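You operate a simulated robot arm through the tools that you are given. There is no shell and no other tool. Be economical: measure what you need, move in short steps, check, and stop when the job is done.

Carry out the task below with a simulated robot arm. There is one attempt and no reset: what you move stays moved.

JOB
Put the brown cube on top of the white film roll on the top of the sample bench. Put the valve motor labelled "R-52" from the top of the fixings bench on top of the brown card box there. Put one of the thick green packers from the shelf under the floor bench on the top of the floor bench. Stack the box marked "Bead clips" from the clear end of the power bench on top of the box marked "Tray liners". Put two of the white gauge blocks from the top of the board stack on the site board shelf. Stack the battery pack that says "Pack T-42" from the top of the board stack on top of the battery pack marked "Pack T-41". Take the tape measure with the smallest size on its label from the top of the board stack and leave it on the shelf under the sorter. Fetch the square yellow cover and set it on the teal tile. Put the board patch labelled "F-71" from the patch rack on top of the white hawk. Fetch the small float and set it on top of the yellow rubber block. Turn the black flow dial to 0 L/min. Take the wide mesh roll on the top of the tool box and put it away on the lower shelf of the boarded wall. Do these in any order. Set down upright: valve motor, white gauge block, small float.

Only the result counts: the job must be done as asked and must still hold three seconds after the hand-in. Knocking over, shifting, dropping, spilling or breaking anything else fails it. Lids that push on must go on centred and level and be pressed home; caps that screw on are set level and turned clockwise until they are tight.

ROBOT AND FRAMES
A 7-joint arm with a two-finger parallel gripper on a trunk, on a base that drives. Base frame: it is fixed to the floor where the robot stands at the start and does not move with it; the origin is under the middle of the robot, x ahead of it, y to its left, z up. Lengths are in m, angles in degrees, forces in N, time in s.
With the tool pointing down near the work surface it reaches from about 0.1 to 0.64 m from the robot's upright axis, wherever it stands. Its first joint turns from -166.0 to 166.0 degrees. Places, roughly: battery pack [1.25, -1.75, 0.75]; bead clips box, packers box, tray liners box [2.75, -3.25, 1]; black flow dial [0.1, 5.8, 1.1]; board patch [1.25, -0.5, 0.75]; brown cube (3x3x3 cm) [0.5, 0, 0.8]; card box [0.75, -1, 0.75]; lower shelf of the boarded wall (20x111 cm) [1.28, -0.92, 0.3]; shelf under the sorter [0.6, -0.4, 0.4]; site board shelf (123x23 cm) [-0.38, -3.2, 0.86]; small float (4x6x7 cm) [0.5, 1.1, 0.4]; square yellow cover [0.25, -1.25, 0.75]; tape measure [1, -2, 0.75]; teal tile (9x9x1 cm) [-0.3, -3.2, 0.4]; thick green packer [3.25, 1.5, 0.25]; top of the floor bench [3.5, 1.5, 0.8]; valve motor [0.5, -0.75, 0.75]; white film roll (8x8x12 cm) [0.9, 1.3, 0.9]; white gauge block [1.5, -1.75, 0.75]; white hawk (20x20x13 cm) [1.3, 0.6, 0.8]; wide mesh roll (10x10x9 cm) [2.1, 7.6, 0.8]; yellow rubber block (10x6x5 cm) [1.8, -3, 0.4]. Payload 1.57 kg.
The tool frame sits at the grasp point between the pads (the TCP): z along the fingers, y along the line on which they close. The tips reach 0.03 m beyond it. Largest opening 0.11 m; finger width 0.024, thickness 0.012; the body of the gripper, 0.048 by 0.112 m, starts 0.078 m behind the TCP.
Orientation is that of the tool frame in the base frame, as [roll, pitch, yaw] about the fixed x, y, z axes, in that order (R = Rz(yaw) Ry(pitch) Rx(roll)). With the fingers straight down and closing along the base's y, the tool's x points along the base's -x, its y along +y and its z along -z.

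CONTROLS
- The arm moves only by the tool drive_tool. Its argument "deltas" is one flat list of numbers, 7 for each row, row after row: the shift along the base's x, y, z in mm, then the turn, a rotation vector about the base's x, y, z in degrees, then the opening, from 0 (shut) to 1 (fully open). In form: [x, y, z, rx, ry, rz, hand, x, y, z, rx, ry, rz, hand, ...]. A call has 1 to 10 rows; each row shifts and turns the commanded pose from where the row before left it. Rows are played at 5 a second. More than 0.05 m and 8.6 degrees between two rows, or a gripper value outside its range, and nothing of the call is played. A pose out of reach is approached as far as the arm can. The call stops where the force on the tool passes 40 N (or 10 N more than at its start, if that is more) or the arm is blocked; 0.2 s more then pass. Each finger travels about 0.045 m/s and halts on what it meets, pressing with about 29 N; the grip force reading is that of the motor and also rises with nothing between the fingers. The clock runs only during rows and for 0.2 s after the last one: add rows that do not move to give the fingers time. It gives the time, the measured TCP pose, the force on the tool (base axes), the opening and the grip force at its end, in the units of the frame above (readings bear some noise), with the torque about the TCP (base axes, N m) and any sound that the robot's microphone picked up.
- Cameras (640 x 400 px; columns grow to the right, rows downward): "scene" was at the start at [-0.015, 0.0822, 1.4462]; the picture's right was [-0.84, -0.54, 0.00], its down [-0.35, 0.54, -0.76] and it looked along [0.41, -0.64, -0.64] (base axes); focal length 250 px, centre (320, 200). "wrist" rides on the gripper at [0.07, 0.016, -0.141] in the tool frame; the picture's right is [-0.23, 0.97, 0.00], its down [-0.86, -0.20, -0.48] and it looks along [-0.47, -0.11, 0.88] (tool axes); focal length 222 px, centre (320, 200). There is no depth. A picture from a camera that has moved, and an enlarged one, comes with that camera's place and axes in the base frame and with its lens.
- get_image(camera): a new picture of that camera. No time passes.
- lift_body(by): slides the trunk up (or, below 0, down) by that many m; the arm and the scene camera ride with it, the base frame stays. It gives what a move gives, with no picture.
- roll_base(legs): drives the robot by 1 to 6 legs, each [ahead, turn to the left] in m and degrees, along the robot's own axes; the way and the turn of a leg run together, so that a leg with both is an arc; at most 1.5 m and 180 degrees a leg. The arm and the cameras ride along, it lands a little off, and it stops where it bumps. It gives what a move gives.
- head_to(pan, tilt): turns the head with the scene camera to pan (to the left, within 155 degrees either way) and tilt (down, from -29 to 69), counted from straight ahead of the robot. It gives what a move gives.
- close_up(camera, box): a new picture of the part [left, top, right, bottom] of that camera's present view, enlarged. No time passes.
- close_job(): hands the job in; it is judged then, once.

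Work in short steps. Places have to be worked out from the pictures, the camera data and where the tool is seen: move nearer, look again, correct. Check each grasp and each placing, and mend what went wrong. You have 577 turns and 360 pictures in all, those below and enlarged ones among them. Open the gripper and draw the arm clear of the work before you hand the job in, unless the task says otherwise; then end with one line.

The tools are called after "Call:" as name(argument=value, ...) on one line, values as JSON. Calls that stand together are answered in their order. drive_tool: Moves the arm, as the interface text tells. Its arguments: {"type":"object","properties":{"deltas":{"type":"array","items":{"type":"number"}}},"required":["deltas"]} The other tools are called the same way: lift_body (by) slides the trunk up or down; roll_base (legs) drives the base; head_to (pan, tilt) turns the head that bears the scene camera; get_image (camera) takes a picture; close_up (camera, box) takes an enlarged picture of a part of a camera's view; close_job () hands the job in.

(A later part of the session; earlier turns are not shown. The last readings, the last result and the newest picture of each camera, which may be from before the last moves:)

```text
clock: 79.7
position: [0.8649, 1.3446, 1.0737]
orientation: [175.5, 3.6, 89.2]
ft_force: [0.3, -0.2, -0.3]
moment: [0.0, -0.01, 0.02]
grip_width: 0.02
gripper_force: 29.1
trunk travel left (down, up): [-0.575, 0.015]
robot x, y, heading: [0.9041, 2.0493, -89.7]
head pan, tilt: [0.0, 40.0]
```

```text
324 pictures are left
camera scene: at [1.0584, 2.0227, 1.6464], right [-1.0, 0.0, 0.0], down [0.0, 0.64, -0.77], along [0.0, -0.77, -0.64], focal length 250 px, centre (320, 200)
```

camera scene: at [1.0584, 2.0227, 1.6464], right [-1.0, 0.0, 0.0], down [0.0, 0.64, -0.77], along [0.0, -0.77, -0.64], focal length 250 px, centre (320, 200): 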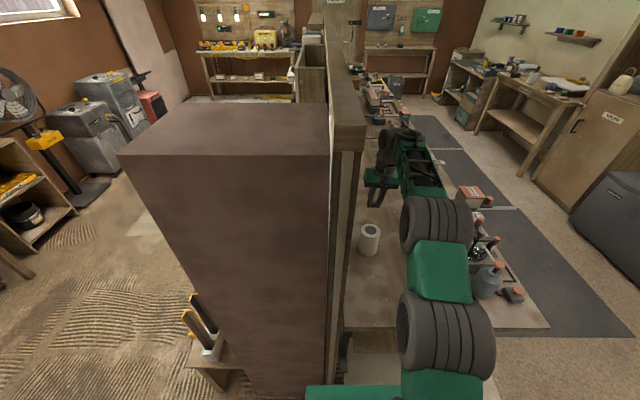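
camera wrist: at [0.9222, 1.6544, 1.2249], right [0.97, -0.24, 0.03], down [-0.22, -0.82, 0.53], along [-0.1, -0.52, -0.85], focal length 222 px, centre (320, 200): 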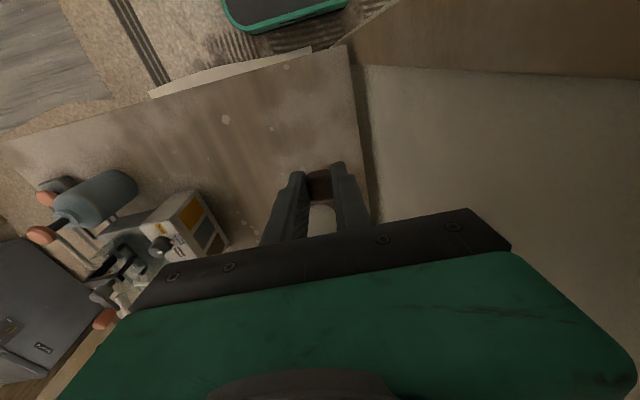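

Reached above the roll tool-down. I level the tool and check alignment.

Call:
drive_tool(deltas=[0, 0, -20, 3.6, 4.5, 0, 0, 0, 0, 0, 0, 0, 0, 0])

Call:
close_up(camera="scene", box=[330, 140, 430, 260])

Call:
close_up(camera="wrist", box=[220, 100, 420, 240])

```text
clock: 80.3
position: [0.8667, 1.3455, 1.054]
orientation: [180.0, 0.2, 89.3]
ft_force: [0.7, -1.3, 0.0]
moment: [0.0, 0.01, 0.02]
grip_width: 0.02
gripper_force: 29.2
trunk travel left (down, up): [-0.575, 0.015]
robot x, y, heading: [0.904, 2.0472, -89.8]
head pan, tilt: [0.0, 40.0]
```

```text
3.33 times, centred on (380, 200) of scene
camera zoom: at [1.0585, 2.0225, 1.6464], right [-1.0, 0.0, 0.0], down [0.0, 0.64, -0.77], along [0.0, -0.77, -0.64], focal length 832 px, centre (120, 200)
```

zoom: 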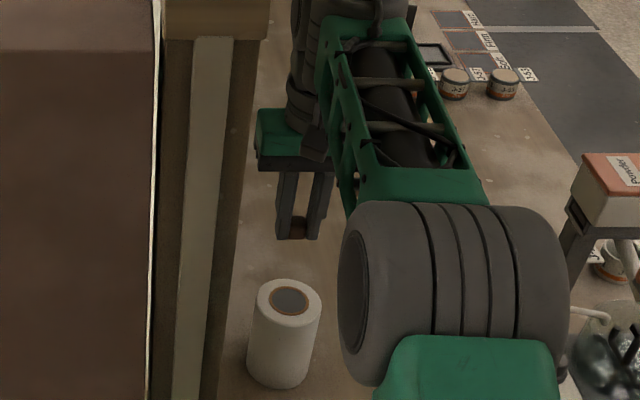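

```text
2.86 times, centred on (320, 170) of wrist
camera zoom: at [0.8841, 1.4155, 1.1954], right [0.97, -0.24, 0.0], down [-0.21, -0.85, 0.48], along [-0.11, -0.47, -0.88], focal length 635 px, centre (320, 286)
```

zoom: 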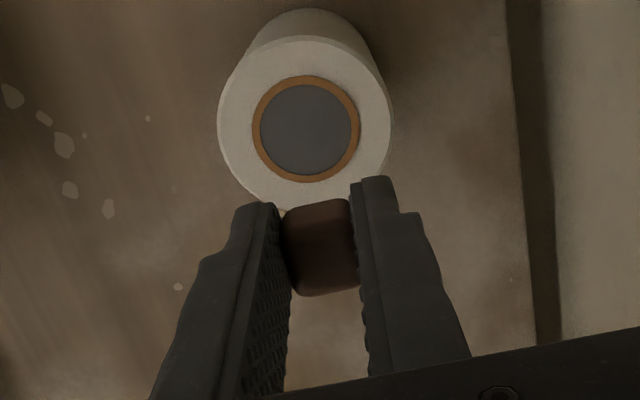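

Roll top centre is at about (0.862, 1.345, 0.925). I centre over it and descend, finishing in small steps until contact.

Call:
drive_tool(deltas=[-4, -2, -45, 0, 0, 0, 0, 0, 0, -35, 0, 0, 0, 0, 0, 0, -4, 0, 0, 0, 0, 0, 0, 0, 0, 0, 0, 0])

Call:
close_up(camera="wrist", box=[220, 100, 420, 240])

Call:
close_up(camera="scene", box=[330, 180, 410, 260])

```text
clock: 81.3
position: [0.862, 1.342, 0.9694]
orientation: [179.9, 0.2, 89.3]
ft_force: [0.2, -0.2, 0.3]
moment: [-0.01, -0.02, 0.01]
grip_width: 0.0201
gripper_force: 28.9
trunk travel left (down, up): [-0.575, 0.015]
robot x, y, heading: [0.9052, 2.0489, -89.9]
head pan, tilt: [0.0, 40.0]
```

```text
2.86 times, centred on (320, 170) of wrist
camera zoom: at [0.8806, 1.4128, 1.1102], right [0.97, -0.24, 0.0], down [-0.21, -0.85, 0.48], along [-0.11, -0.47, -0.88], focal length 635 px, centre (320, 286)
```

zoom: 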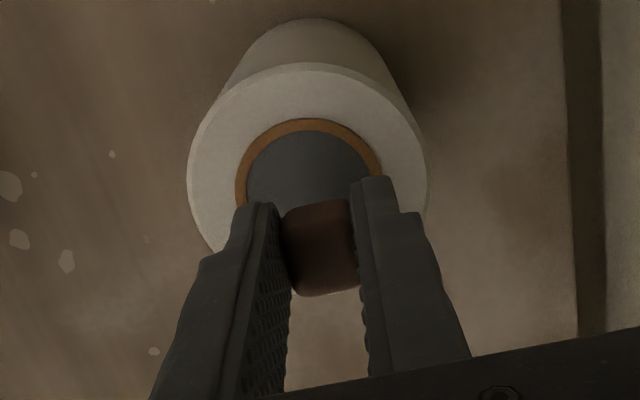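

```text
5.00 times, centred on (370, 220) of scene
camera zoom: at [1.0583, 2.0226, 1.6463], right [-1.0, 0.0, 0.0], down [0.0, 0.64, -0.77], along [0.0, -0.77, -0.64], focal length 1248 px, centre (70, 100)
```

zoom: 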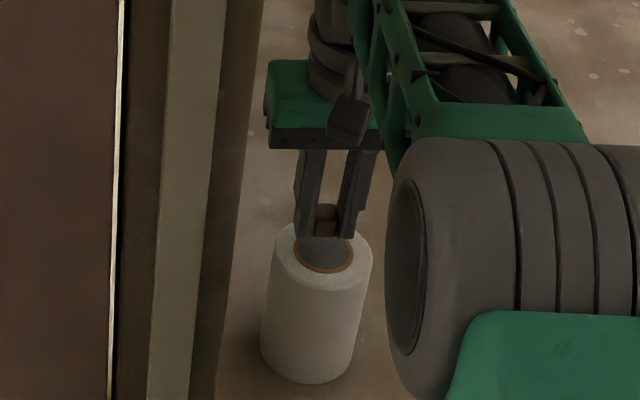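

Aligned; about 17 mm above. I descend the rest in small steps.

Call:
drive_tool(deltas=[0, 1, -8, 0, 0, 0, 0, 0, 0, -4, 0, 0, 0, 0, 0, 0, -2, 0, 0, 0, 0, 0, 0, -2, 0, 0, 0, 0])

Call:
close_up(camera="scene", box=[330, 180, 410, 260])

```text
clock: 82.3
position: [0.8637, 1.3438, 0.953]
orientation: [179.9, 0.2, 89.3]
ft_force: [0.4, 0.5, -0.8]
moment: [-0.01, 0.0, 0.01]
grip_width: 0.0203
gripper_force: 28.6
trunk travel left (down, up): [-0.575, 0.015]
robot x, y, heading: [0.9038, 2.047, -89.7]
head pan, tilt: [0.0, 40.0]
```

```text
5.00 times, centred on (370, 220) of scene
camera zoom: at [1.0584, 2.0225, 1.6463], right [-1.0, 0.0, 0.0], down [0.0, 0.64, -0.77], along [0.0, -0.77, -0.64], focal length 1248 px, centre (70, 100)
```

zoom: 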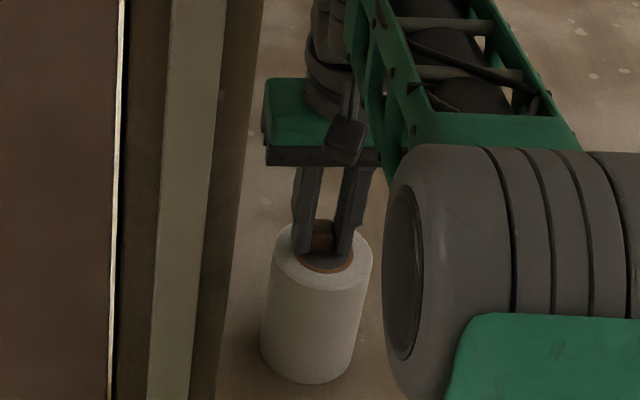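

No contact yet; I step down 2 mm at a time.

Call:
drive_tool(deltas=[0, 0, -2, 0, 0, 0, 0, 0, 0, -2, 0, 0, 0, 0])

Call:
drive_tool(deltas=[0, 0, -2, 0, 0, 0, 0, 0, 0, 0, 0, 0, 0, 0])

Call:
drive_tool(deltas=[0, 0, -2, 0, 0, 0, 0, 0, 0, 0, 0, 0, 0, 0])

Call:
close_up(camera="scene", box=[330, 180, 410, 260])

```text
clock: 82.9
position: [0.8625, 1.3416, 0.9521]
orientation: [179.9, 0.4, 89.3]
ft_force: [0.7, 1.3, 9.8]
moment: [-0.02, -0.06, -0.02]
grip_width: 0.0201
gripper_force: 29.2
trunk travel left (down, up): [-0.575, 0.015]
robot x, y, heading: [0.9046, 2.0448, -89.7]
head pan, tilt: [0.0, 40.0]
```

```text
clock: 83.5
position: [0.8634, 1.3442, 0.9507]
orientation: [179.9, 0.5, 89.3]
ft_force: [-1.8, -0.7, 22.5]
moment: [-0.18, 0.04, -0.02]
grip_width: 0.0201
gripper_force: 29.2
trunk travel left (down, up): [-0.575, 0.015]
robot x, y, heading: [0.9039, 2.0486, -90.0]
head pan, tilt: [0.0, 40.0]
```

```text
clock: 84.1
position: [0.8631, 1.343, 0.9494]
orientation: [179.9, 0.6, 89.3]
ft_force: [-2.8, -2.8, 33.3]
moment: [-0.05, 0.16, 0.03]
grip_width: 0.0202
gripper_force: 29.1
trunk travel left (down, up): [-0.575, 0.015]
robot x, y, heading: [0.9015, 2.0456, -89.7]
head pan, tilt: [0.0, 40.0]
```

```text
5.00 times, centred on (370, 220) of scene
camera zoom: at [1.0583, 2.0257, 1.6466], right [-1.0, 0.0, 0.0], down [0.0, 0.64, -0.77], along [0.0, -0.77, -0.64], focal length 1248 px, centre (70, 100)
```

zoom: 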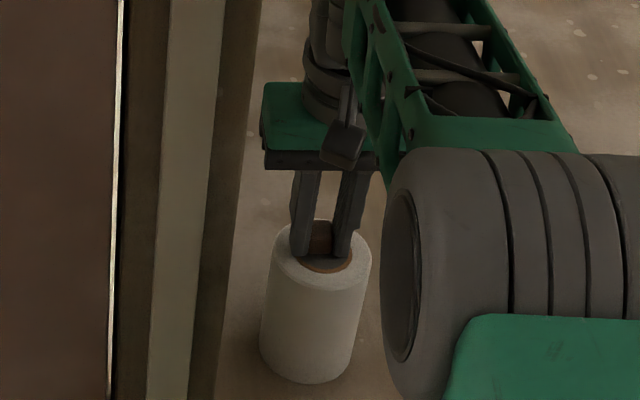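

Contact made. I relieve the pressure, open a little, then raise straight up and check.

Call:
drive_tool(deltas=[0, 0, 3, 0, 0, 0, 0, 0, 0, 0, 0, 0, 0, 0.2, 0, 0, 0, 0, 0, 0, 0.3, 0, 0, 10, 0, 0, 0, 0.35, 0, 0, 30, 0, 0, 0, 0.4, 0, 0, 45, 0, 0, 0, 0.4, 0, 0, 45, 0, 0, 0, 0.4])

Call:
close_up(camera="scene", box=[330, 180, 410, 260])

Call:
get_image(camera="wrist")

```text
clock: 85.7
position: [0.8624, 1.3441, 1.0773]
orientation: [179.8, 0.1, 89.3]
ft_force: [-0.7, 0.7, -0.7]
moment: [0.0, -0.02, 0.01]
grip_width: 0.0438
gripper_force: 0.0
trunk travel left (down, up): [-0.575, 0.015]
robot x, y, heading: [0.9034, 2.0516, -90.0]
head pan, tilt: [0.0, 40.0]
```

```text
5.00 times, centred on (370, 220) of scene
camera zoom: at [1.0584, 2.0228, 1.6463], right [-1.0, 0.0, 0.0], down [0.0, 0.64, -0.77], along [0.0, -0.77, -0.64], focal length 1248 px, centre (70, 100)
```

zoom: 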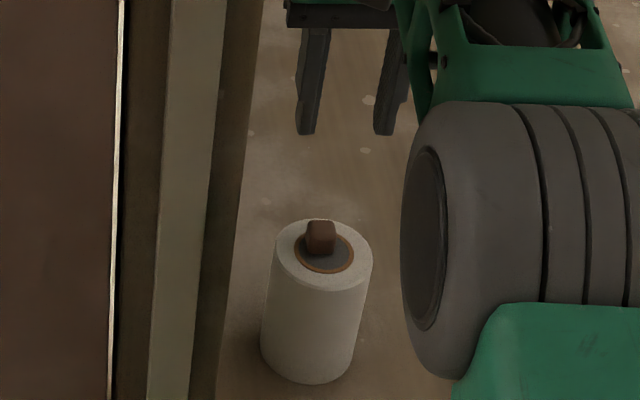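

```text
316 pictures are left
camera wrist: at [0.88, 1.4139, 1.2184], right [0.97, -0.24, 0.0], down [-0.21, -0.85, 0.48], along [-0.11, -0.47, -0.88], focal length 222 px, centre (320, 200)
```

wrist: 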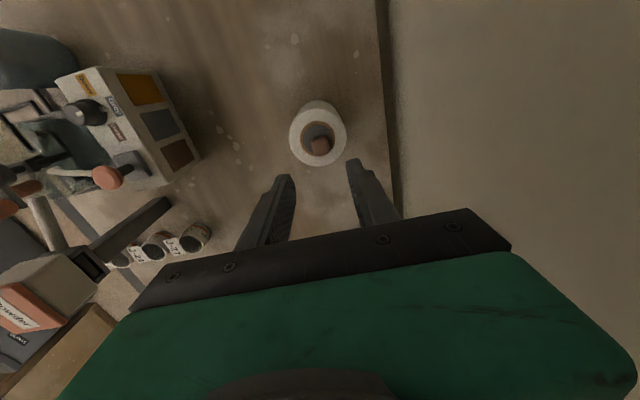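

Cube is on the roll. I retract the arm, back off 0.3 m, and look toward +y for the dial and mesh roll.

Call:
drive_tool(deltas=[0, 0, 45, 0, 0, 0, 0.5, 0, 48, 0, 0, 0, 0, 0.5, 0, 48, 0, 0, 0, 0, 0.5, 0, 48, 0, 0, 0, 0, 0.5, 0, 48, 0, 0, 0, 0, 0.5, 0, 48, 0, 0, 0, 0, 0.5])

Call:
roll_base(legs=[[-0.3, 0], [0, 120]])

Call:
head_to(pan=20, tilt=20)

Call:
get_image(camera="scene")

Call:
head_to(pan=90, tilt=20)

Call:
get_image(camera="scene")

```text
clock: 87.1
position: [0.8615, 1.5821, 1.1226]
orientation: [179.9, 0.2, 89.4]
ft_force: [-0.5, 0.2, -0.3]
moment: [-0.01, 0.0, 0.0]
grip_width: 0.055
gripper_force: 0.1
trunk travel left (down, up): [-0.575, 0.015]
robot x, y, heading: [0.9052, 2.0478, -89.8]
head pan, tilt: [0.0, 40.0]
```

```text
clock: 94.2
position: [1.3251, 2.5494, 1.1233]
orientation: [179.8, 0.2, -149.5]
ft_force: [0.3, -0.4, 0.1]
moment: [0.0, 0.02, -0.03]
grip_width: 0.0551
gripper_force: 0.0
trunk travel left (down, up): [-0.575, 0.015]
robot x, y, heading: [0.9071, 2.3403, 31.3]
head pan, tilt: [0.0, 40.0]
```

```text
clock: 95.0
position: [1.3255, 2.5498, 1.1229]
orientation: [179.9, 0.2, -149.4]
ft_force: [-0.2, 0.2, -0.2]
moment: [0.02, -0.01, 0.03]
grip_width: 0.0553
gripper_force: 0.0
trunk travel left (down, up): [-0.575, 0.015]
robot x, y, heading: [0.9038, 2.3447, 31.5]
head pan, tilt: [20.0, 20.0]
```

```text
315 pictures are left
camera scene: at [0.8299, 2.5155, 1.6777], right [0.78, -0.63, 0.0], down [-0.21, -0.27, -0.94], along [0.59, 0.73, -0.34], focal length 250 px, centre (320, 200)
```

scene: 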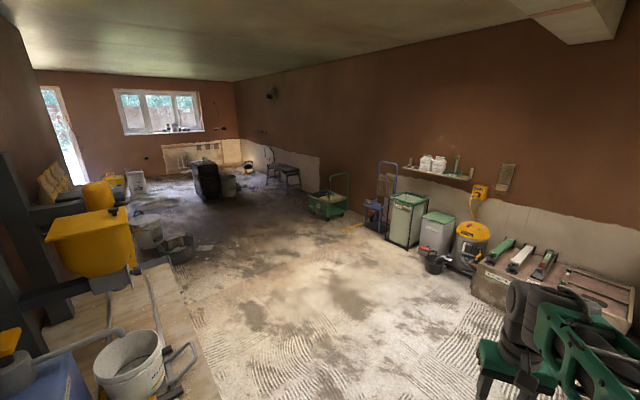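

```text
clock: 96.4
position: [1.3253, 2.5478, 1.1229]
orientation: [179.7, 0.3, -149.4]
ft_force: [-0.1, 0.6, -0.4]
moment: [0.0, 0.02, 0.02]
grip_width: 0.0549
gripper_force: 0.0
trunk travel left (down, up): [-0.575, 0.015]
robot x, y, heading: [0.9046, 2.3439, 31.4]
head pan, tilt: [90.0, 20.0]
```

```text
314 pictures are left
camera scene: at [0.7233, 2.5225, 1.6778], right [0.85, 0.52, 0.0], down [0.18, -0.29, -0.94], along [-0.49, 0.8, -0.34], focal length 250 px, centre (320, 200)
```

scene: 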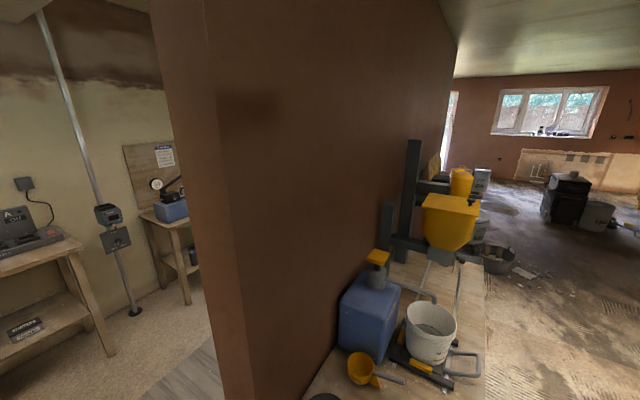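

The black tool box stands near (2, 7.3) in the big room. I drive there in stages through the open floor.

Call:
roll_base(legs=[[0, 14], [0.7, 0], [0, 35], [1.5, 0], [1.5, 0]])

Call:
head_to(pan=0, tilt=25)

Call:
get_image(camera="scene")

Call:
head_to(pan=75, tilt=15)

Call:
get_image(camera="scene")

```text
clock: 116.8
position: [1.9788, 6.241, 1.1224]
orientation: [179.9, 0.1, -98.6]
ft_force: [0.4, -0.6, 0.0]
moment: [0.01, 0.0, 0.0]
grip_width: 0.0549
gripper_force: 0.1
trunk travel left (down, up): [-0.575, 0.015]
robot x, y, heading: [1.8737, 5.7859, 82.0]
head pan, tilt: [90.0, 20.0]
```

```text
clock: 118.4
position: [1.9804, 6.2423, 1.1222]
orientation: [179.9, 0.1, -98.6]
ft_force: [0.3, -0.1, -0.4]
moment: [-0.01, 0.0, 0.0]
grip_width: 0.0547
gripper_force: 0.0
trunk travel left (down, up): [-0.575, 0.015]
robot x, y, heading: [1.8735, 5.7842, 82.5]
head pan, tilt: [0.0, 25.0]
```

```text
313 pictures are left
camera scene: at [1.7239, 5.837, 1.6697], right [0.99, -0.14, 0.0], down [-0.06, -0.42, -0.91], along [0.12, 0.9, -0.42], focal length 250 px, centre (320, 200)
```

scene: 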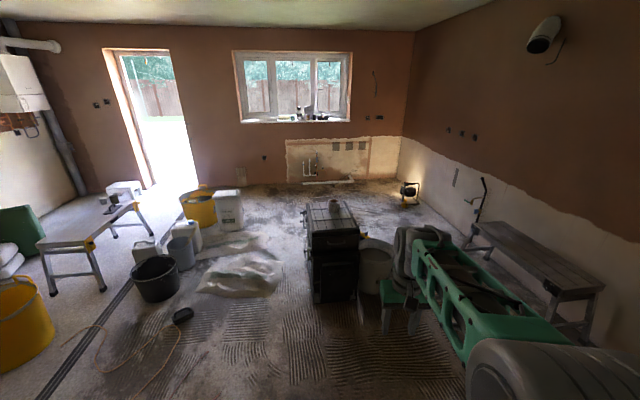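

```text
clock: 119.9
position: [1.9796, 6.2415, 1.1226]
orientation: [179.9, 0.3, -98.7]
ft_force: [0.0, -0.5, -1.0]
moment: [0.04, -0.01, 0.01]
grip_width: 0.0548
gripper_force: 0.2
trunk travel left (down, up): [-0.575, 0.015]
robot x, y, heading: [1.87, 5.7819, 82.4]
head pan, tilt: [75.0, 15.0]
```

```text
312 pictures are left
camera scene: at [1.6252, 5.7822, 1.6859], right [0.39, 0.92, 0.0], down [0.24, -0.1, -0.97], along [-0.89, 0.38, -0.26], focal length 250 px, centre (320, 200)
```

scene: 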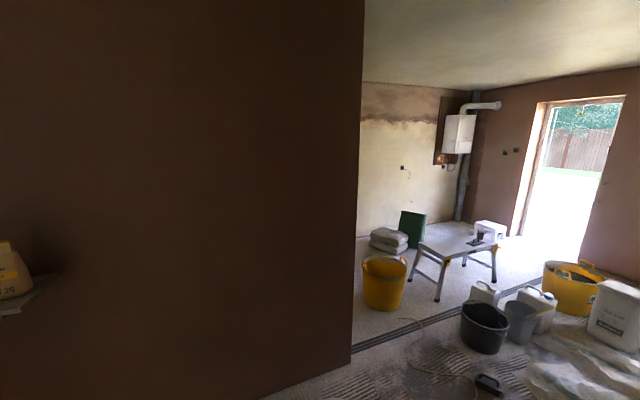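

The mesh roll on the tool box is at about (2.05, 7.57). I approach to about 0.55 m from it.

Call:
roll_base(legs=[[0, -1.5], [1.2, 0], [0, 9]])

Call:
head_to(pan=0, tilt=50)

Call:
get_image(camera="scene")

Call:
get_image(camera="wrist")

```text
clock: 126.0
position: [2.176, 7.388, 1.1236]
orientation: [179.8, 0.1, -99.6]
ft_force: [-0.4, -0.3, -0.9]
moment: [-0.05, -0.01, 0.02]
grip_width: 0.0547
gripper_force: 0.0
trunk travel left (down, up): [-0.575, 0.015]
robot x, y, heading: [2.0635, 6.9325, 81.2]
head pan, tilt: [75.0, 15.0]
stopped in leg 2: the robot was blocked; the commanded pose is now the measured one
```

```text
clock: 127.5
position: [2.1764, 7.3878, 1.1218]
orientation: [179.9, 0.1, -99.5]
ft_force: [0.4, -0.3, -0.9]
moment: [0.02, 0.01, -0.03]
grip_width: 0.0551
gripper_force: 0.0
trunk travel left (down, up): [-0.575, 0.015]
robot x, y, heading: [2.061, 6.9342, 81.4]
head pan, tilt: [0.0, 50.0]
```

```text
311 pictures are left
camera scene: at [1.9117, 6.9724, 1.6322], right [0.99, -0.15, 0.0], down [-0.12, -0.76, -0.64], along [0.1, 0.64, -0.77], focal length 250 px, centre (320, 200)
```

scene: 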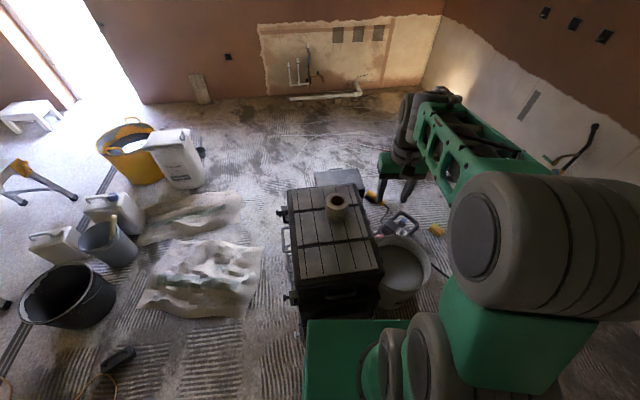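

```text
310 pictures are left
camera wrist: at [2.1502, 7.3222, 1.2634], right [-0.92, 0.38, 0.0], down [0.34, 0.81, 0.48], along [0.18, 0.44, -0.88], focal length 222 px, centre (320, 200)
```

wrist: 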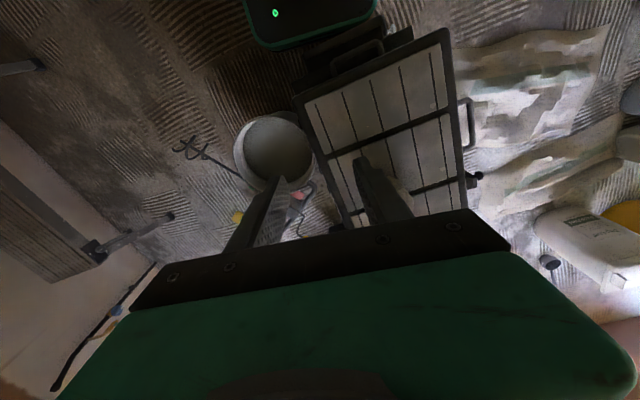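

The base touched the tool box front; the roll still stands on it at about (2.09, 7.62). I back off a touch and zoom in.

Call:
roll_base(legs=[[-0.03, 0]])

Call:
close_up(camera="scene", box=[270, 150, 430, 250])

```text
clock: 128.3
position: [2.1711, 7.3576, 1.1228]
orientation: [179.8, 0.2, -99.5]
ft_force: [-0.7, -0.8, 1.1]
moment: [0.03, -0.01, -0.01]
grip_width: 0.0551
gripper_force: 0.0
trunk travel left (down, up): [-0.575, 0.015]
robot x, y, heading: [2.0609, 6.9016, 81.1]
head pan, tilt: [0.0, 50.0]
```

```text
4.00 times, centred on (350, 200) of scene
camera zoom: at [1.907, 6.9414, 1.6322], right [0.99, -0.15, 0.0], down [-0.12, -0.76, -0.64], along [0.1, 0.64, -0.77], focal length 998 px, centre (200, 200)
```

zoom: 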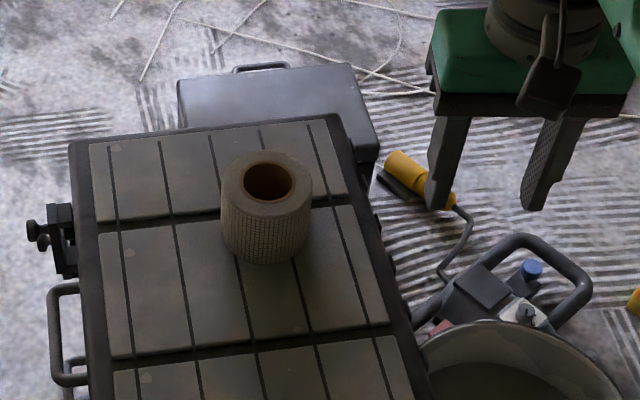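

I lower the trunk for reach, open fully, and move above the roll.

Call:
lift_body(by=-0.17)

Call:
drive_tool(deltas=[0, 0, 15, 0, 0, 0, 1, -15, 40, 10, 0, 0, 0, 1, -15, 40, 5, 0, 0, 0, 1, -15, 40, 0, 0, 0, 0, 1, -15, 40, 0, 0, 0, 0, 1, -15, 40, 0, 0, 0, 0, 1, -15, 30, 0, 0, 0, 0, 1, 0, 0, 0, 0, 0, 0, 1])

Call:
get_image(camera="wrist")

Call:
close_up(camera="scene", box=[270, 100, 430, 250])

```text
clock: 130.2
position: [2.1705, 7.3573, 0.9524]
orientation: [179.9, 0.2, -99.5]
ft_force: [-0.1, 0.2, 1.1]
moment: [0.0, 0.02, -0.03]
grip_width: 0.0551
gripper_force: 0.0
trunk travel left (down, up): [-0.405, 0.185]
robot x, y, heading: [2.0562, 6.9051, 81.6]
head pan, tilt: [0.0, 50.0]
```

```text
clock: 132.0
position: [2.0809, 7.5887, 0.9818]
orientation: [180.0, 0.1, -99.5]
ft_force: [-0.2, 0.6, -0.5]
moment: [-0.01, 0.02, -0.02]
grip_width: 0.11
gripper_force: 0.0
trunk travel left (down, up): [-0.405, 0.185]
robot x, y, heading: [2.0588, 6.9014, 81.5]
head pan, tilt: [0.0, 50.0]
```

```text
308 pictures are left
camera wrist: at [2.0549, 7.5227, 1.1233], right [-0.92, 0.39, 0.0], down [0.34, 0.81, 0.48], along [0.18, 0.44, -0.88], focal length 222 px, centre (320, 200)
```

wrist: 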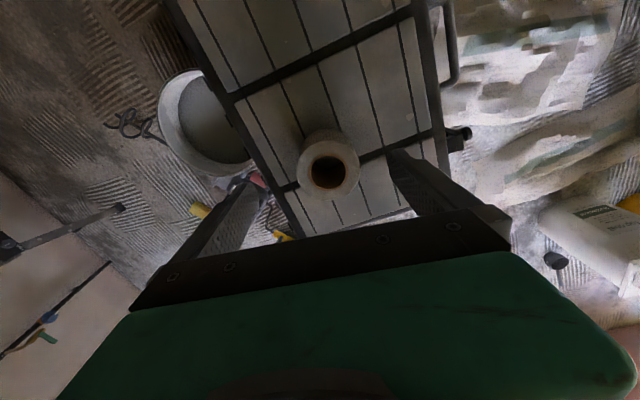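

```text
2.67 times, centred on (350, 175) of scene
camera zoom: at [1.907, 6.943, 1.4622], right [0.99, -0.15, 0.0], down [-0.12, -0.76, -0.64], along [0.1, 0.64, -0.77], focal length 666 px, centre (240, 267)
```

zoom: 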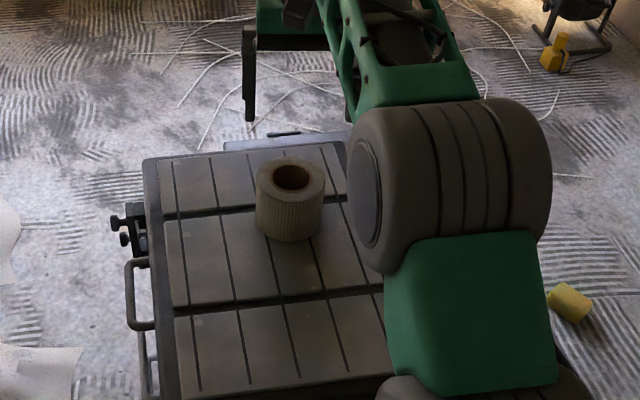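

Roll centre ≈ (2.084, 7.628), top ≈ 0.815, about 9 cm wide. I centre over it and check before descending.

Call:
drive_tool(deltas=[3, 39, -30, 0, 0, 0, 1, 0, 0, -40, 0, 0, 0, 1, 0, 0, 0, 0, 0, 0, 1])

Call:
get_image(camera="wrist")

Call:
close_up(camera="scene", box=[270, 100, 430, 250])

```text
clock: 132.8
position: [2.0851, 7.6215, 0.9095]
orientation: [179.9, 0.2, -99.4]
ft_force: [-0.1, -0.1, -0.4]
moment: [-0.01, 0.0, 0.0]
grip_width: 0.11
gripper_force: 0.1
out of reach, approached as far as the arm can: row 1
trunk travel left (down, up): [-0.405, 0.185]
robot x, y, heading: [2.0604, 6.9044, 81.3]
head pan, tilt: [0.0, 50.0]
```

```text
306 pictures are left
camera wrist: at [2.0586, 7.5568, 1.0512], right [-0.92, 0.38, 0.0], down [0.34, 0.81, 0.48], along [0.18, 0.44, -0.88], focal length 222 px, centre (320, 200)
```

wrist: 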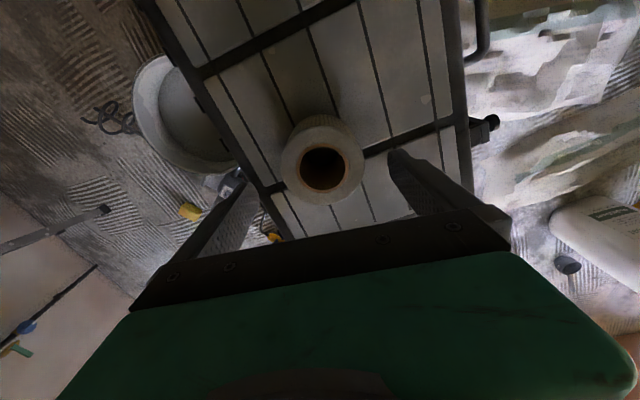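

```text
2.67 times, centred on (350, 175) of scene
camera zoom: at [1.907, 6.9425, 1.4622], right [0.99, -0.15, 0.0], down [-0.12, -0.76, -0.64], along [0.1, 0.64, -0.77], focal length 666 px, centre (240, 267)
```

zoom: 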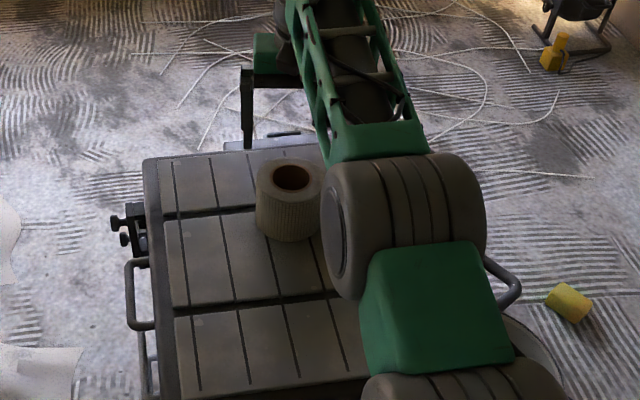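

Measured roll centre (2.086, 7.632), top 0.814. I descend around it and close.

Call:
drive_tool(deltas=[1, 5, -40, 0, 0, 0, 1, 0, 5, -40, 0, 0, 0, 1, 0, 0, -45, 0, 0, 0, 1, 0, 0, 0, 0, 0, 0, 1])

Call:
get_image(camera="wrist")

```text
clock: 133.8
position: [2.0855, 7.6319, 0.7842]
orientation: [179.9, 0.1, -99.5]
ft_force: [-1.4, -0.7, -0.1]
moment: [0.0, 0.02, -0.01]
grip_width: 0.11
gripper_force: 0.1
trunk travel left (down, up): [-0.405, 0.185]
robot x, y, heading: [2.0598, 6.9032, 81.3]
head pan, tilt: [0.0, 50.0]
```

```text
304 pictures are left
camera wrist: at [2.059, 7.5671, 0.9261], right [-0.92, 0.38, 0.0], down [0.34, 0.81, 0.48], along [0.18, 0.44, -0.88], focal length 222 px, centre (320, 200)
```

wrist: 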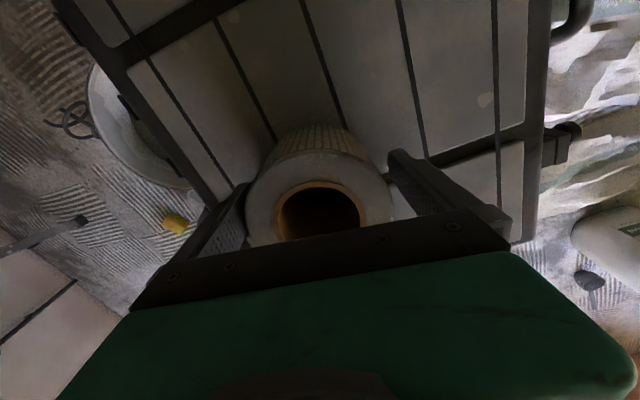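

The roll is between the fingers. I go 10 mm lower and close.

Call:
drive_tool(deltas=[0, 0, -10, 0, 0, 0, 1, 0, 0, 0, 0, 0, 0, 0.8, 0, 0, 0, 0, 0, 0, 0.7, 0, 0, 0, 0, 0, 0, 0.5, 0, 0, 0, 0, 0, 0, 0.5, 0, 0, 0, 0, 0, 0, 0.3, 0, 0, 0, 0, 0, 0, 0.3])

Call:
drive_tool(deltas=[0, 0, 30, 0, 0, 0, 0.2, 0, 0, 45, 0, 0, 0, 0.2, 0, 0, 45, 0, 0, 0, 0.2, 0, 0, 20, 0, 0, 0, 0.2])

Call:
get_image(camera="wrist")

```text
clock: 135.4
position: [2.0853, 7.6332, 0.7758]
orientation: [179.9, 0.1, -99.5]
ft_force: [0.1, 0.6, 1.3]
moment: [0.04, -0.12, 0.03]
grip_width: 0.0979
gripper_force: 29.4
trunk travel left (down, up): [-0.405, 0.185]
robot x, y, heading: [2.0578, 6.9039, 81.3]
head pan, tilt: [0.0, 50.0]
```

```text
clock: 136.4
position: [2.0857, 7.6309, 0.9173]
orientation: [179.9, 0.1, -99.6]
ft_force: [-1.1, -0.5, -2.2]
moment: [-0.04, 0.05, 0.01]
grip_width: 0.0982
gripper_force: 29.0
trunk travel left (down, up): [-0.405, 0.185]
robot x, y, heading: [2.0585, 6.905, 81.1]
head pan, tilt: [0.0, 50.0]
```

```text
303 pictures are left
camera wrist: at [2.0599, 7.566, 1.0586], right [-0.92, 0.39, 0.0], down [0.34, 0.81, 0.48], along [0.18, 0.44, -0.88], focal length 222 px, centre (320, 200)
```

wrist: 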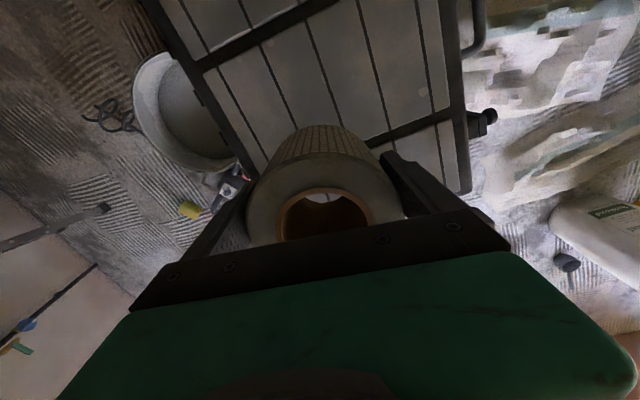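

The roll is held firmly (0.098). I retract, raise the trunk slightly and back away.

Call:
drive_tool(deltas=[0, -20, 40, 0, 0, 0, 0.2, 0, -45, 20, 0, 0, 0, 0.2, 0, -45, 10, 0, 0, 0, 0.2, 0, -45, 10, 0, 0, 0, 0.2, 0, -45, 0, 0, 0, 0, 0.2, 0, -45, 0, 0, 0, 0, 0.2])

Call:
roll_base(legs=[[-0.6, 0], [0, -170]])

Call:
head_to(pan=0, tilt=20)

Call:
get_image(camera="scene")

```text
clock: 137.8
position: [2.0858, 7.3862, 0.9959]
orientation: [180.0, 0.2, -99.5]
ft_force: [0.8, 0.4, -2.2]
moment: [-0.08, 0.0, -0.01]
grip_width: 0.0982
gripper_force: 29.2
trunk travel left (down, up): [-0.405, 0.185]
robot x, y, heading: [2.0597, 6.9042, 81.5]
head pan, tilt: [0.0, 50.0]
```

```text
clock: 148.2
position: [2.0142, 5.8255, 0.9961]
orientation: [179.9, 0.1, 89.8]
ft_force: [-0.1, 0.0, -2.9]
moment: [0.04, 0.02, 0.01]
grip_width: 0.098
gripper_force: 28.8
trunk travel left (down, up): [-0.405, 0.185]
robot x, y, heading: [1.9664, 6.3106, -89.5]
head pan, tilt: [0.0, 50.0]
```

```text
clock: 149.1
position: [2.0141, 5.8255, 0.9964]
orientation: [179.9, 0.1, 89.9]
ft_force: [-1.0, 0.2, -2.8]
moment: [0.04, -0.01, -0.06]
grip_width: 0.098
gripper_force: 29.6
trunk travel left (down, up): [-0.405, 0.185]
robot x, y, heading: [1.9644, 6.3067, -89.5]
head pan, tilt: [0.0, 20.0]
```

```text
302 pictures are left
camera scene: at [2.1168, 6.2757, 1.5077], right [-1.0, -0.01, 0.0], down [0.0, 0.34, -0.94], along [0.01, -0.94, -0.34], focal length 250 px, centre (320, 200)
```

scene: 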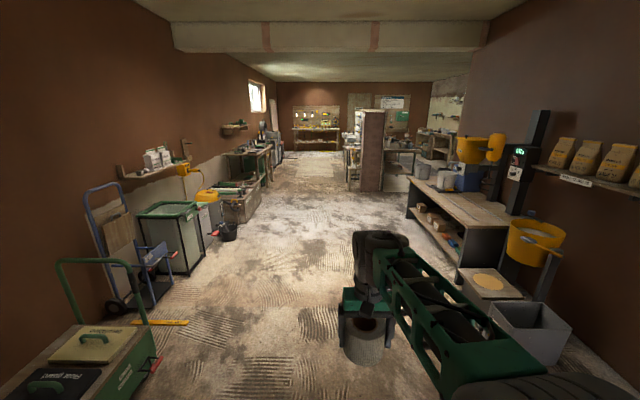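

The way down the room is clear; I drive toward the far side of the boarded wall.

Call:
roll_base(legs=[[0, 2], [1.5, 0], [1.5, 0], [1.3, 0]])

Call:
get_image(camera="scene")

Call:
head_to(pan=40, tilt=25)

Call:
get_image(camera="scene")

```text
clock: 169.8
position: [2.332, 1.603, 0.996]
orientation: [179.9, 0.1, 93.4]
ft_force: [0.6, 1.0, -2.8]
moment: [0.04, 0.01, -0.01]
grip_width: 0.0978
gripper_force: 28.8
trunk travel left (down, up): [-0.405, 0.185]
robot x, y, heading: [2.2498, 2.0791, -85.8]
head pan, tilt: [0.0, 20.0]
```

```text
301 pictures are left
camera scene: at [2.4047, 2.0587, 1.5077], right [-1.0, -0.07, 0.0], down [-0.02, 0.34, -0.94], along [0.07, -0.94, -0.34], focal length 250 px, centre (320, 200)
```

scene: 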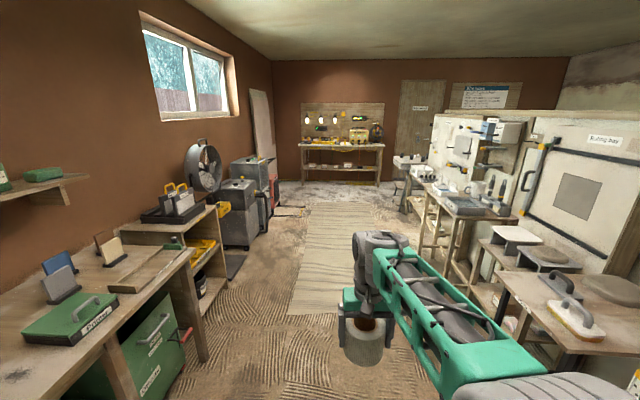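

```text
clock: 170.9
position: [2.3316, 1.6027, 0.996]
orientation: [179.9, 0.2, 93.4]
ft_force: [-0.6, -0.8, -2.5]
moment: [0.03, -0.01, 0.0]
grip_width: 0.098
gripper_force: 28.9
trunk travel left (down, up): [-0.405, 0.185]
robot x, y, heading: [2.2499, 2.081, -85.5]
head pan, tilt: [40.0, 25.0]
```

```text
300 pictures are left
camera scene: at [2.4621, 2.0855, 1.4997], right [-0.72, -0.7, 0.0], down [-0.29, 0.3, -0.91], along [0.63, -0.65, -0.42], focal length 250 px, centre (320, 200)
```

scene: 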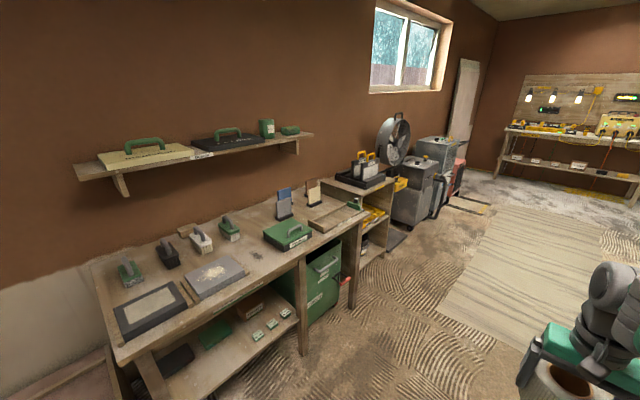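

The floor bench is on the east wall, the power bench at the far end, the boarded wall on the right. I look at the boarded wall and its shelves.

Call:
head_to(pan=-15, tilt=25)

Call:
close_up(camera="scene", box=[250, 100, 570, 350])

Call:
head_to(pan=-55, tilt=35)

Call:
get_image(camera="scene")

```text
clock: 172.1
position: [2.33, 1.6043, 0.996]
orientation: [180.0, 0.0, 93.4]
ft_force: [0.2, 0.1, -1.8]
moment: [0.02, 0.02, 0.01]
grip_width: 0.0979
gripper_force: 28.6
trunk travel left (down, up): [-0.405, 0.185]
robot x, y, heading: [2.2485, 2.0821, -85.6]
head pan, tilt: [-15.0, 25.0]
```

```text
1.60 times, centred on (410, 225) of scene
camera zoom: at [2.3807, 2.0611, 1.4997], right [-0.98, 0.19, 0.0], down [0.08, 0.42, -0.91], along [-0.17, -0.89, -0.42], focal length 399 px, centre (176, 160)
```

zoom: 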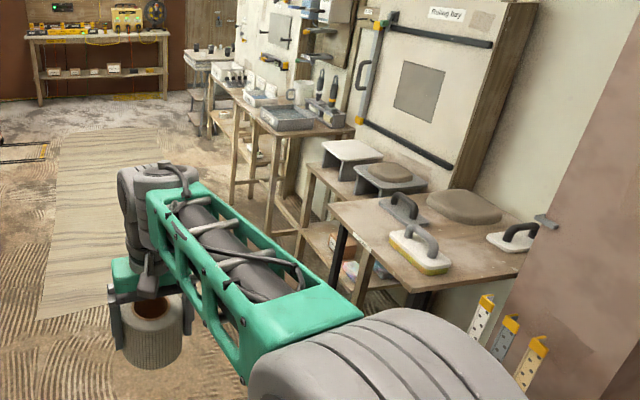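

```text
clock: 173.2
position: [2.3307, 1.6031, 0.9968]
orientation: [179.9, 0.1, 93.5]
ft_force: [-0.3, -0.1, -2.8]
moment: [0.04, 0.03, -0.02]
grip_width: 0.0981
gripper_force: 29.2
trunk travel left (down, up): [-0.405, 0.185]
robot x, y, heading: [2.2478, 2.0807, -85.9]
head pan, tilt: [-55.0, 35.0]
```

```text
298 pictures are left
camera scene: at [2.3297, 2.096, 1.4839], right [-0.63, 0.77, 0.0], down [0.44, 0.36, -0.82], along [-0.63, -0.52, -0.57], focal length 250 px, centre (320, 200)
```

scene: 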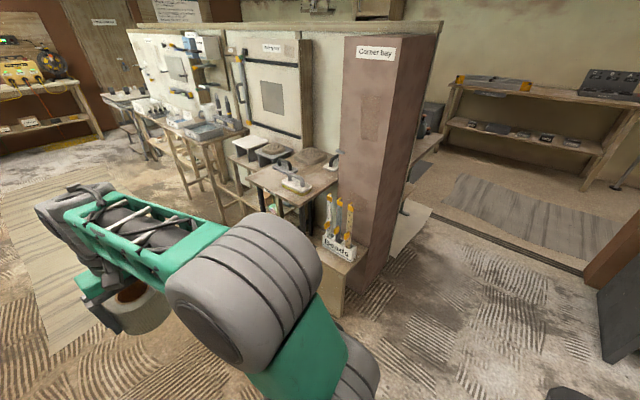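

I drive down the aisle beside the wall to y≈-0.8 and look at the lower shelf.

Call:
roll_base(legs=[[0, -5], [1.5, 0], [1.4, 0], [0, -85]])

Call:
head_to(pan=0, tilt=30)

Call:
get_image(camera="scene")

Call:
get_image(camera="wrist")

```text
clock: 191.4
position: [1.7546, -0.8781, 0.9961]
orientation: [179.9, 0.1, 1.2]
ft_force: [-0.1, 0.2, -3.1]
moment: [-0.01, -0.06, -0.01]
grip_width: 0.0979
gripper_force: 28.9
trunk travel left (down, up): [-0.405, 0.185]
robot x, y, heading: [2.2345, -0.8149, -178.1]
head pan, tilt: [-55.0, 35.0]
```

```text
clock: 192.6
position: [1.7551, -0.8803, 0.9959]
orientation: [180.0, 0.1, 1.3]
ft_force: [-1.1, -0.3, -2.2]
moment: [-0.01, -0.04, 0.0]
grip_width: 0.0977
gripper_force: 29.4
trunk travel left (down, up): [-0.405, 0.185]
robot x, y, heading: [2.2332, -0.816, -178.1]
head pan, tilt: [0.0, 30.0]
```

```text
297 pictures are left
camera scene: at [2.21, -0.9715, 1.4917], right [-0.03, 1.0, 0.0], down [0.5, 0.02, -0.87], along [-0.87, -0.03, -0.5], focal length 250 px, centre (320, 200)
```

scene: 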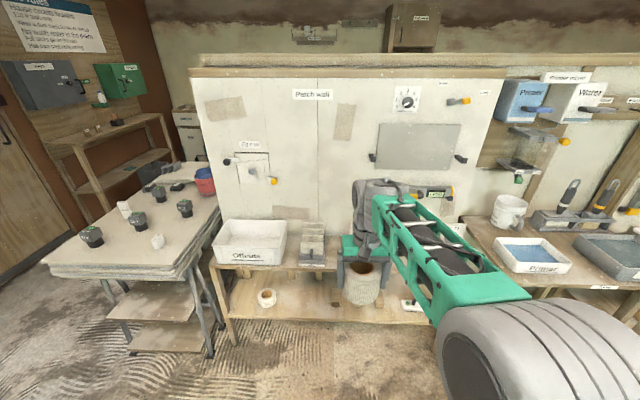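

```text
296 pictures are left
camera wrist: at [1.8263, -0.893, 1.1377], right [-0.21, -0.98, 0.0], down [-0.86, 0.18, 0.48], along [-0.47, 0.1, -0.88], focal length 222 px, centre (320, 200)
```

wrist: 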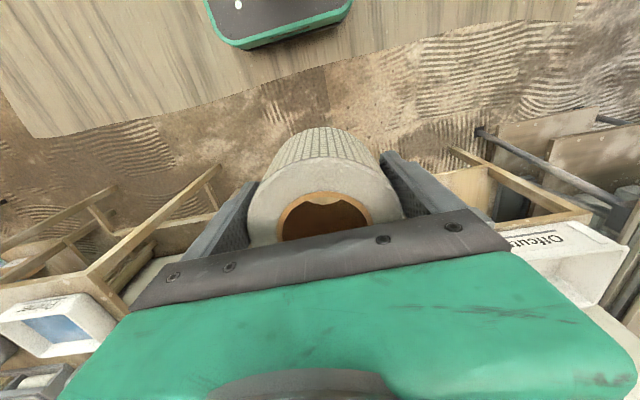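

The lower shelf (front edge x≈1.39, z≈0.3) has free space around y≈-0.95, with an upper shelf at ~0.68. I'll insert the roll with the tool tilted about 30°. First lower the trunk and fold the arm here in the aisle.

Call:
lift_body(by=-0.4)

Call:
drive_tool(deltas=[0, 0, -30, 0, 0, 0, 0.2, 0, 0, -30, 0, 8, 0, 0.2, 0, 0, -20, 0, 8, 0, 0.2, 0, 0, -20, 0, 8, 0, 0.2, 20, 0, 0, 0, 6, 0, 0.2, 20, 0, 0, 0, 0, 0, 0.2])

Call:
get_image(camera="scene")

```text
clock: 196.4
position: [1.7541, -0.8781, 0.5964]
orientation: [179.9, 0.2, 1.3]
ft_force: [0.4, -0.1, -2.7]
moment: [-0.02, -0.02, 0.04]
grip_width: 0.0978
gripper_force: 29.1
trunk travel left (down, up): [-0.005, 0.585]
robot x, y, heading: [2.2334, -0.8167, -178.1]
head pan, tilt: [0.0, 30.0]
```

```text
clock: 197.8
position: [1.7946, -0.8789, 0.4945]
orientation: [-179.2, 30.2, 1.5]
ft_force: [-0.1, -0.1, -1.7]
moment: [0.02, -0.06, 0.04]
grip_width: 0.0978
gripper_force: 29.1
trunk travel left (down, up): [-0.005, 0.585]
robot x, y, heading: [2.2327, -0.8144, -177.9]
head pan, tilt: [0.0, 30.0]
```

```text
295 pictures are left
camera scene: at [2.2099, -0.9716, 1.0917], right [-0.04, 1.0, 0.0], down [0.5, 0.02, -0.87], along [-0.87, -0.03, -0.5], focal length 250 px, centre (320, 200)
```

scene: 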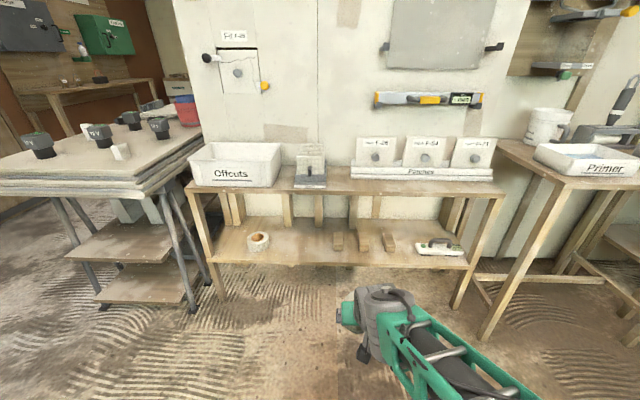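

Clear space on the lower shelf is at y≈-1.10, between the small roll and the blocks. I drive closer, stopping short.

Call:
roll_base(legs=[[0, 25], [0.32, 0], [0, -27]])

Call:
head_to(pan=15, tilt=40)

Call:
get_image(camera="scene")

Call:
get_image(camera="wrist")

```text
clock: 202.6
position: [1.5142, -1.0011, 0.495]
orientation: [-179.4, 30.1, -1.0]
ft_force: [0.4, -0.4, -2.5]
moment: [-0.03, -0.05, 0.03]
grip_width: 0.0979
gripper_force: 28.8
trunk travel left (down, up): [-0.005, 0.585]
robot x, y, heading: [1.9569, -0.9544, 179.3]
head pan, tilt: [0.0, 30.0]
```

```text
clock: 203.3
position: [1.5139, -0.9993, 0.495]
orientation: [-179.3, 30.1, -1.1]
ft_force: [-0.3, -0.4, -2.2]
moment: [0.0, -0.03, 0.0]
grip_width: 0.0979
gripper_force: 29.0
trunk travel left (down, up): [-0.005, 0.585]
robot x, y, heading: [1.9554, -0.9551, 179.7]
head pan, tilt: [15.0, 40.0]
```

```text
294 pictures are left
camera scene: at [1.9337, -1.1326, 1.0764], right [-0.25, 0.97, 0.0], down [0.62, 0.16, -0.77], along [-0.74, -0.19, -0.64], focal length 250 px, centre (320, 200)
```

scene: 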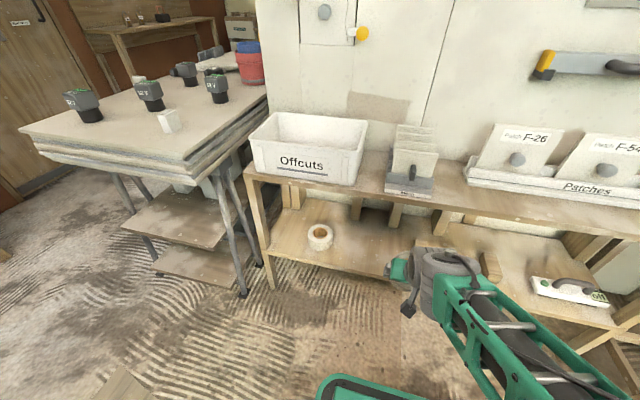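

```text
293 pictures are left
camera wrist: at [1.6458, -1.0196, 0.5829], right [-0.22, -0.97, 0.1], down [-0.5, 0.2, 0.84], along [-0.84, 0.13, -0.53], focal length 222 px, centre (320, 200)
```

wrist: 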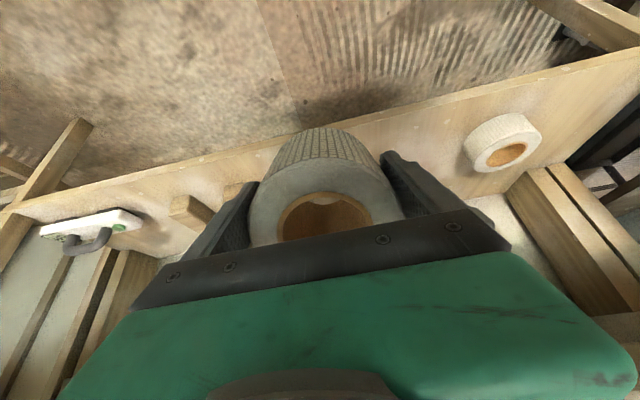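

Shelf top ≈0.27, edge x≈1.385. I shift to y≈-1.10, reduce tilt to 20°, move in to x≈1.33 and stay above the shelf.

Call:
drive_tool(deltas=[0, -50, 0, 0, -5, 0, 0.2, 0, -50, 0, 0, -5, 0, 0.2, -20, 0, -40, 0, 0, 0, 0.2, -30, 0, -35, 0, 0, 0, 0.2, -45, 0, 0, 0, 0, 0, 0.2, -45, 0, 0, 0, 0, 0, 0.2, -45, 0, 0, 0, 0, 0, 0.2, 0, 0, 0, 0, 0, 0, 0.2])

Call:
get_image(camera="wrist")

Call:
get_image(camera="scene")

```text
clock: 205.1
position: [1.3543, -1.1007, 0.4182]
orientation: [-178.5, 19.0, -0.3]
ft_force: [-0.1, 0.7, -2.2]
moment: [-0.02, -0.08, 0.0]
grip_width: 0.0979
gripper_force: 29.0
trunk travel left (down, up): [-0.005, 0.585]
robot x, y, heading: [1.9574, -0.9567, 180.1]
head pan, tilt: [15.0, 40.0]
```

```text
292 pictures are left
camera wrist: at [1.4676, -1.1197, 0.5301], right [-0.23, -0.97, 0.05], down [-0.65, 0.19, 0.74], along [-0.73, 0.14, -0.67], focal length 222 px, centre (320, 200)
```

wrist: 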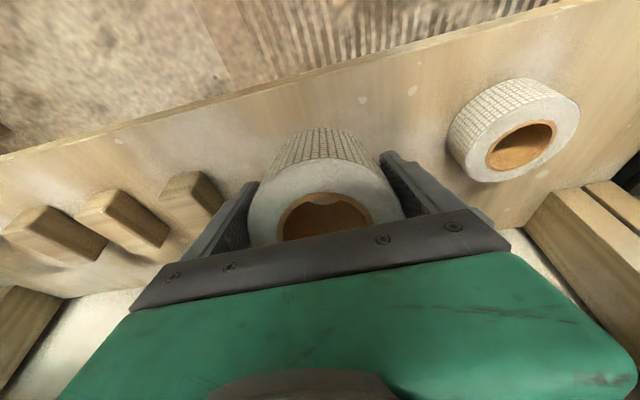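

```text
291 pictures are left
camera scene: at [1.978, -1.1325, 1.0821], right [-0.26, 0.97, 0.01], down [0.59, 0.16, -0.79], along [-0.76, -0.2, -0.61], focal length 250 px, centre (320, 200)
```

scene: 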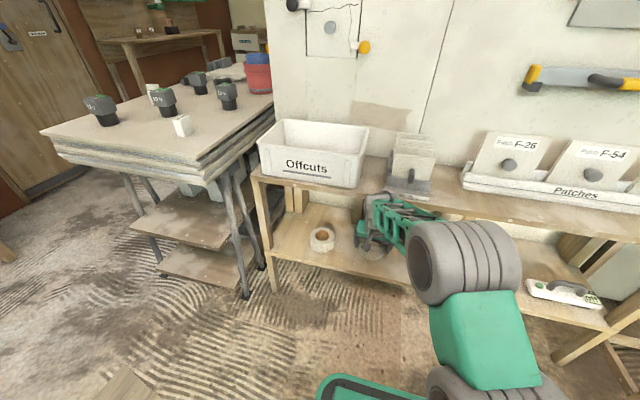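

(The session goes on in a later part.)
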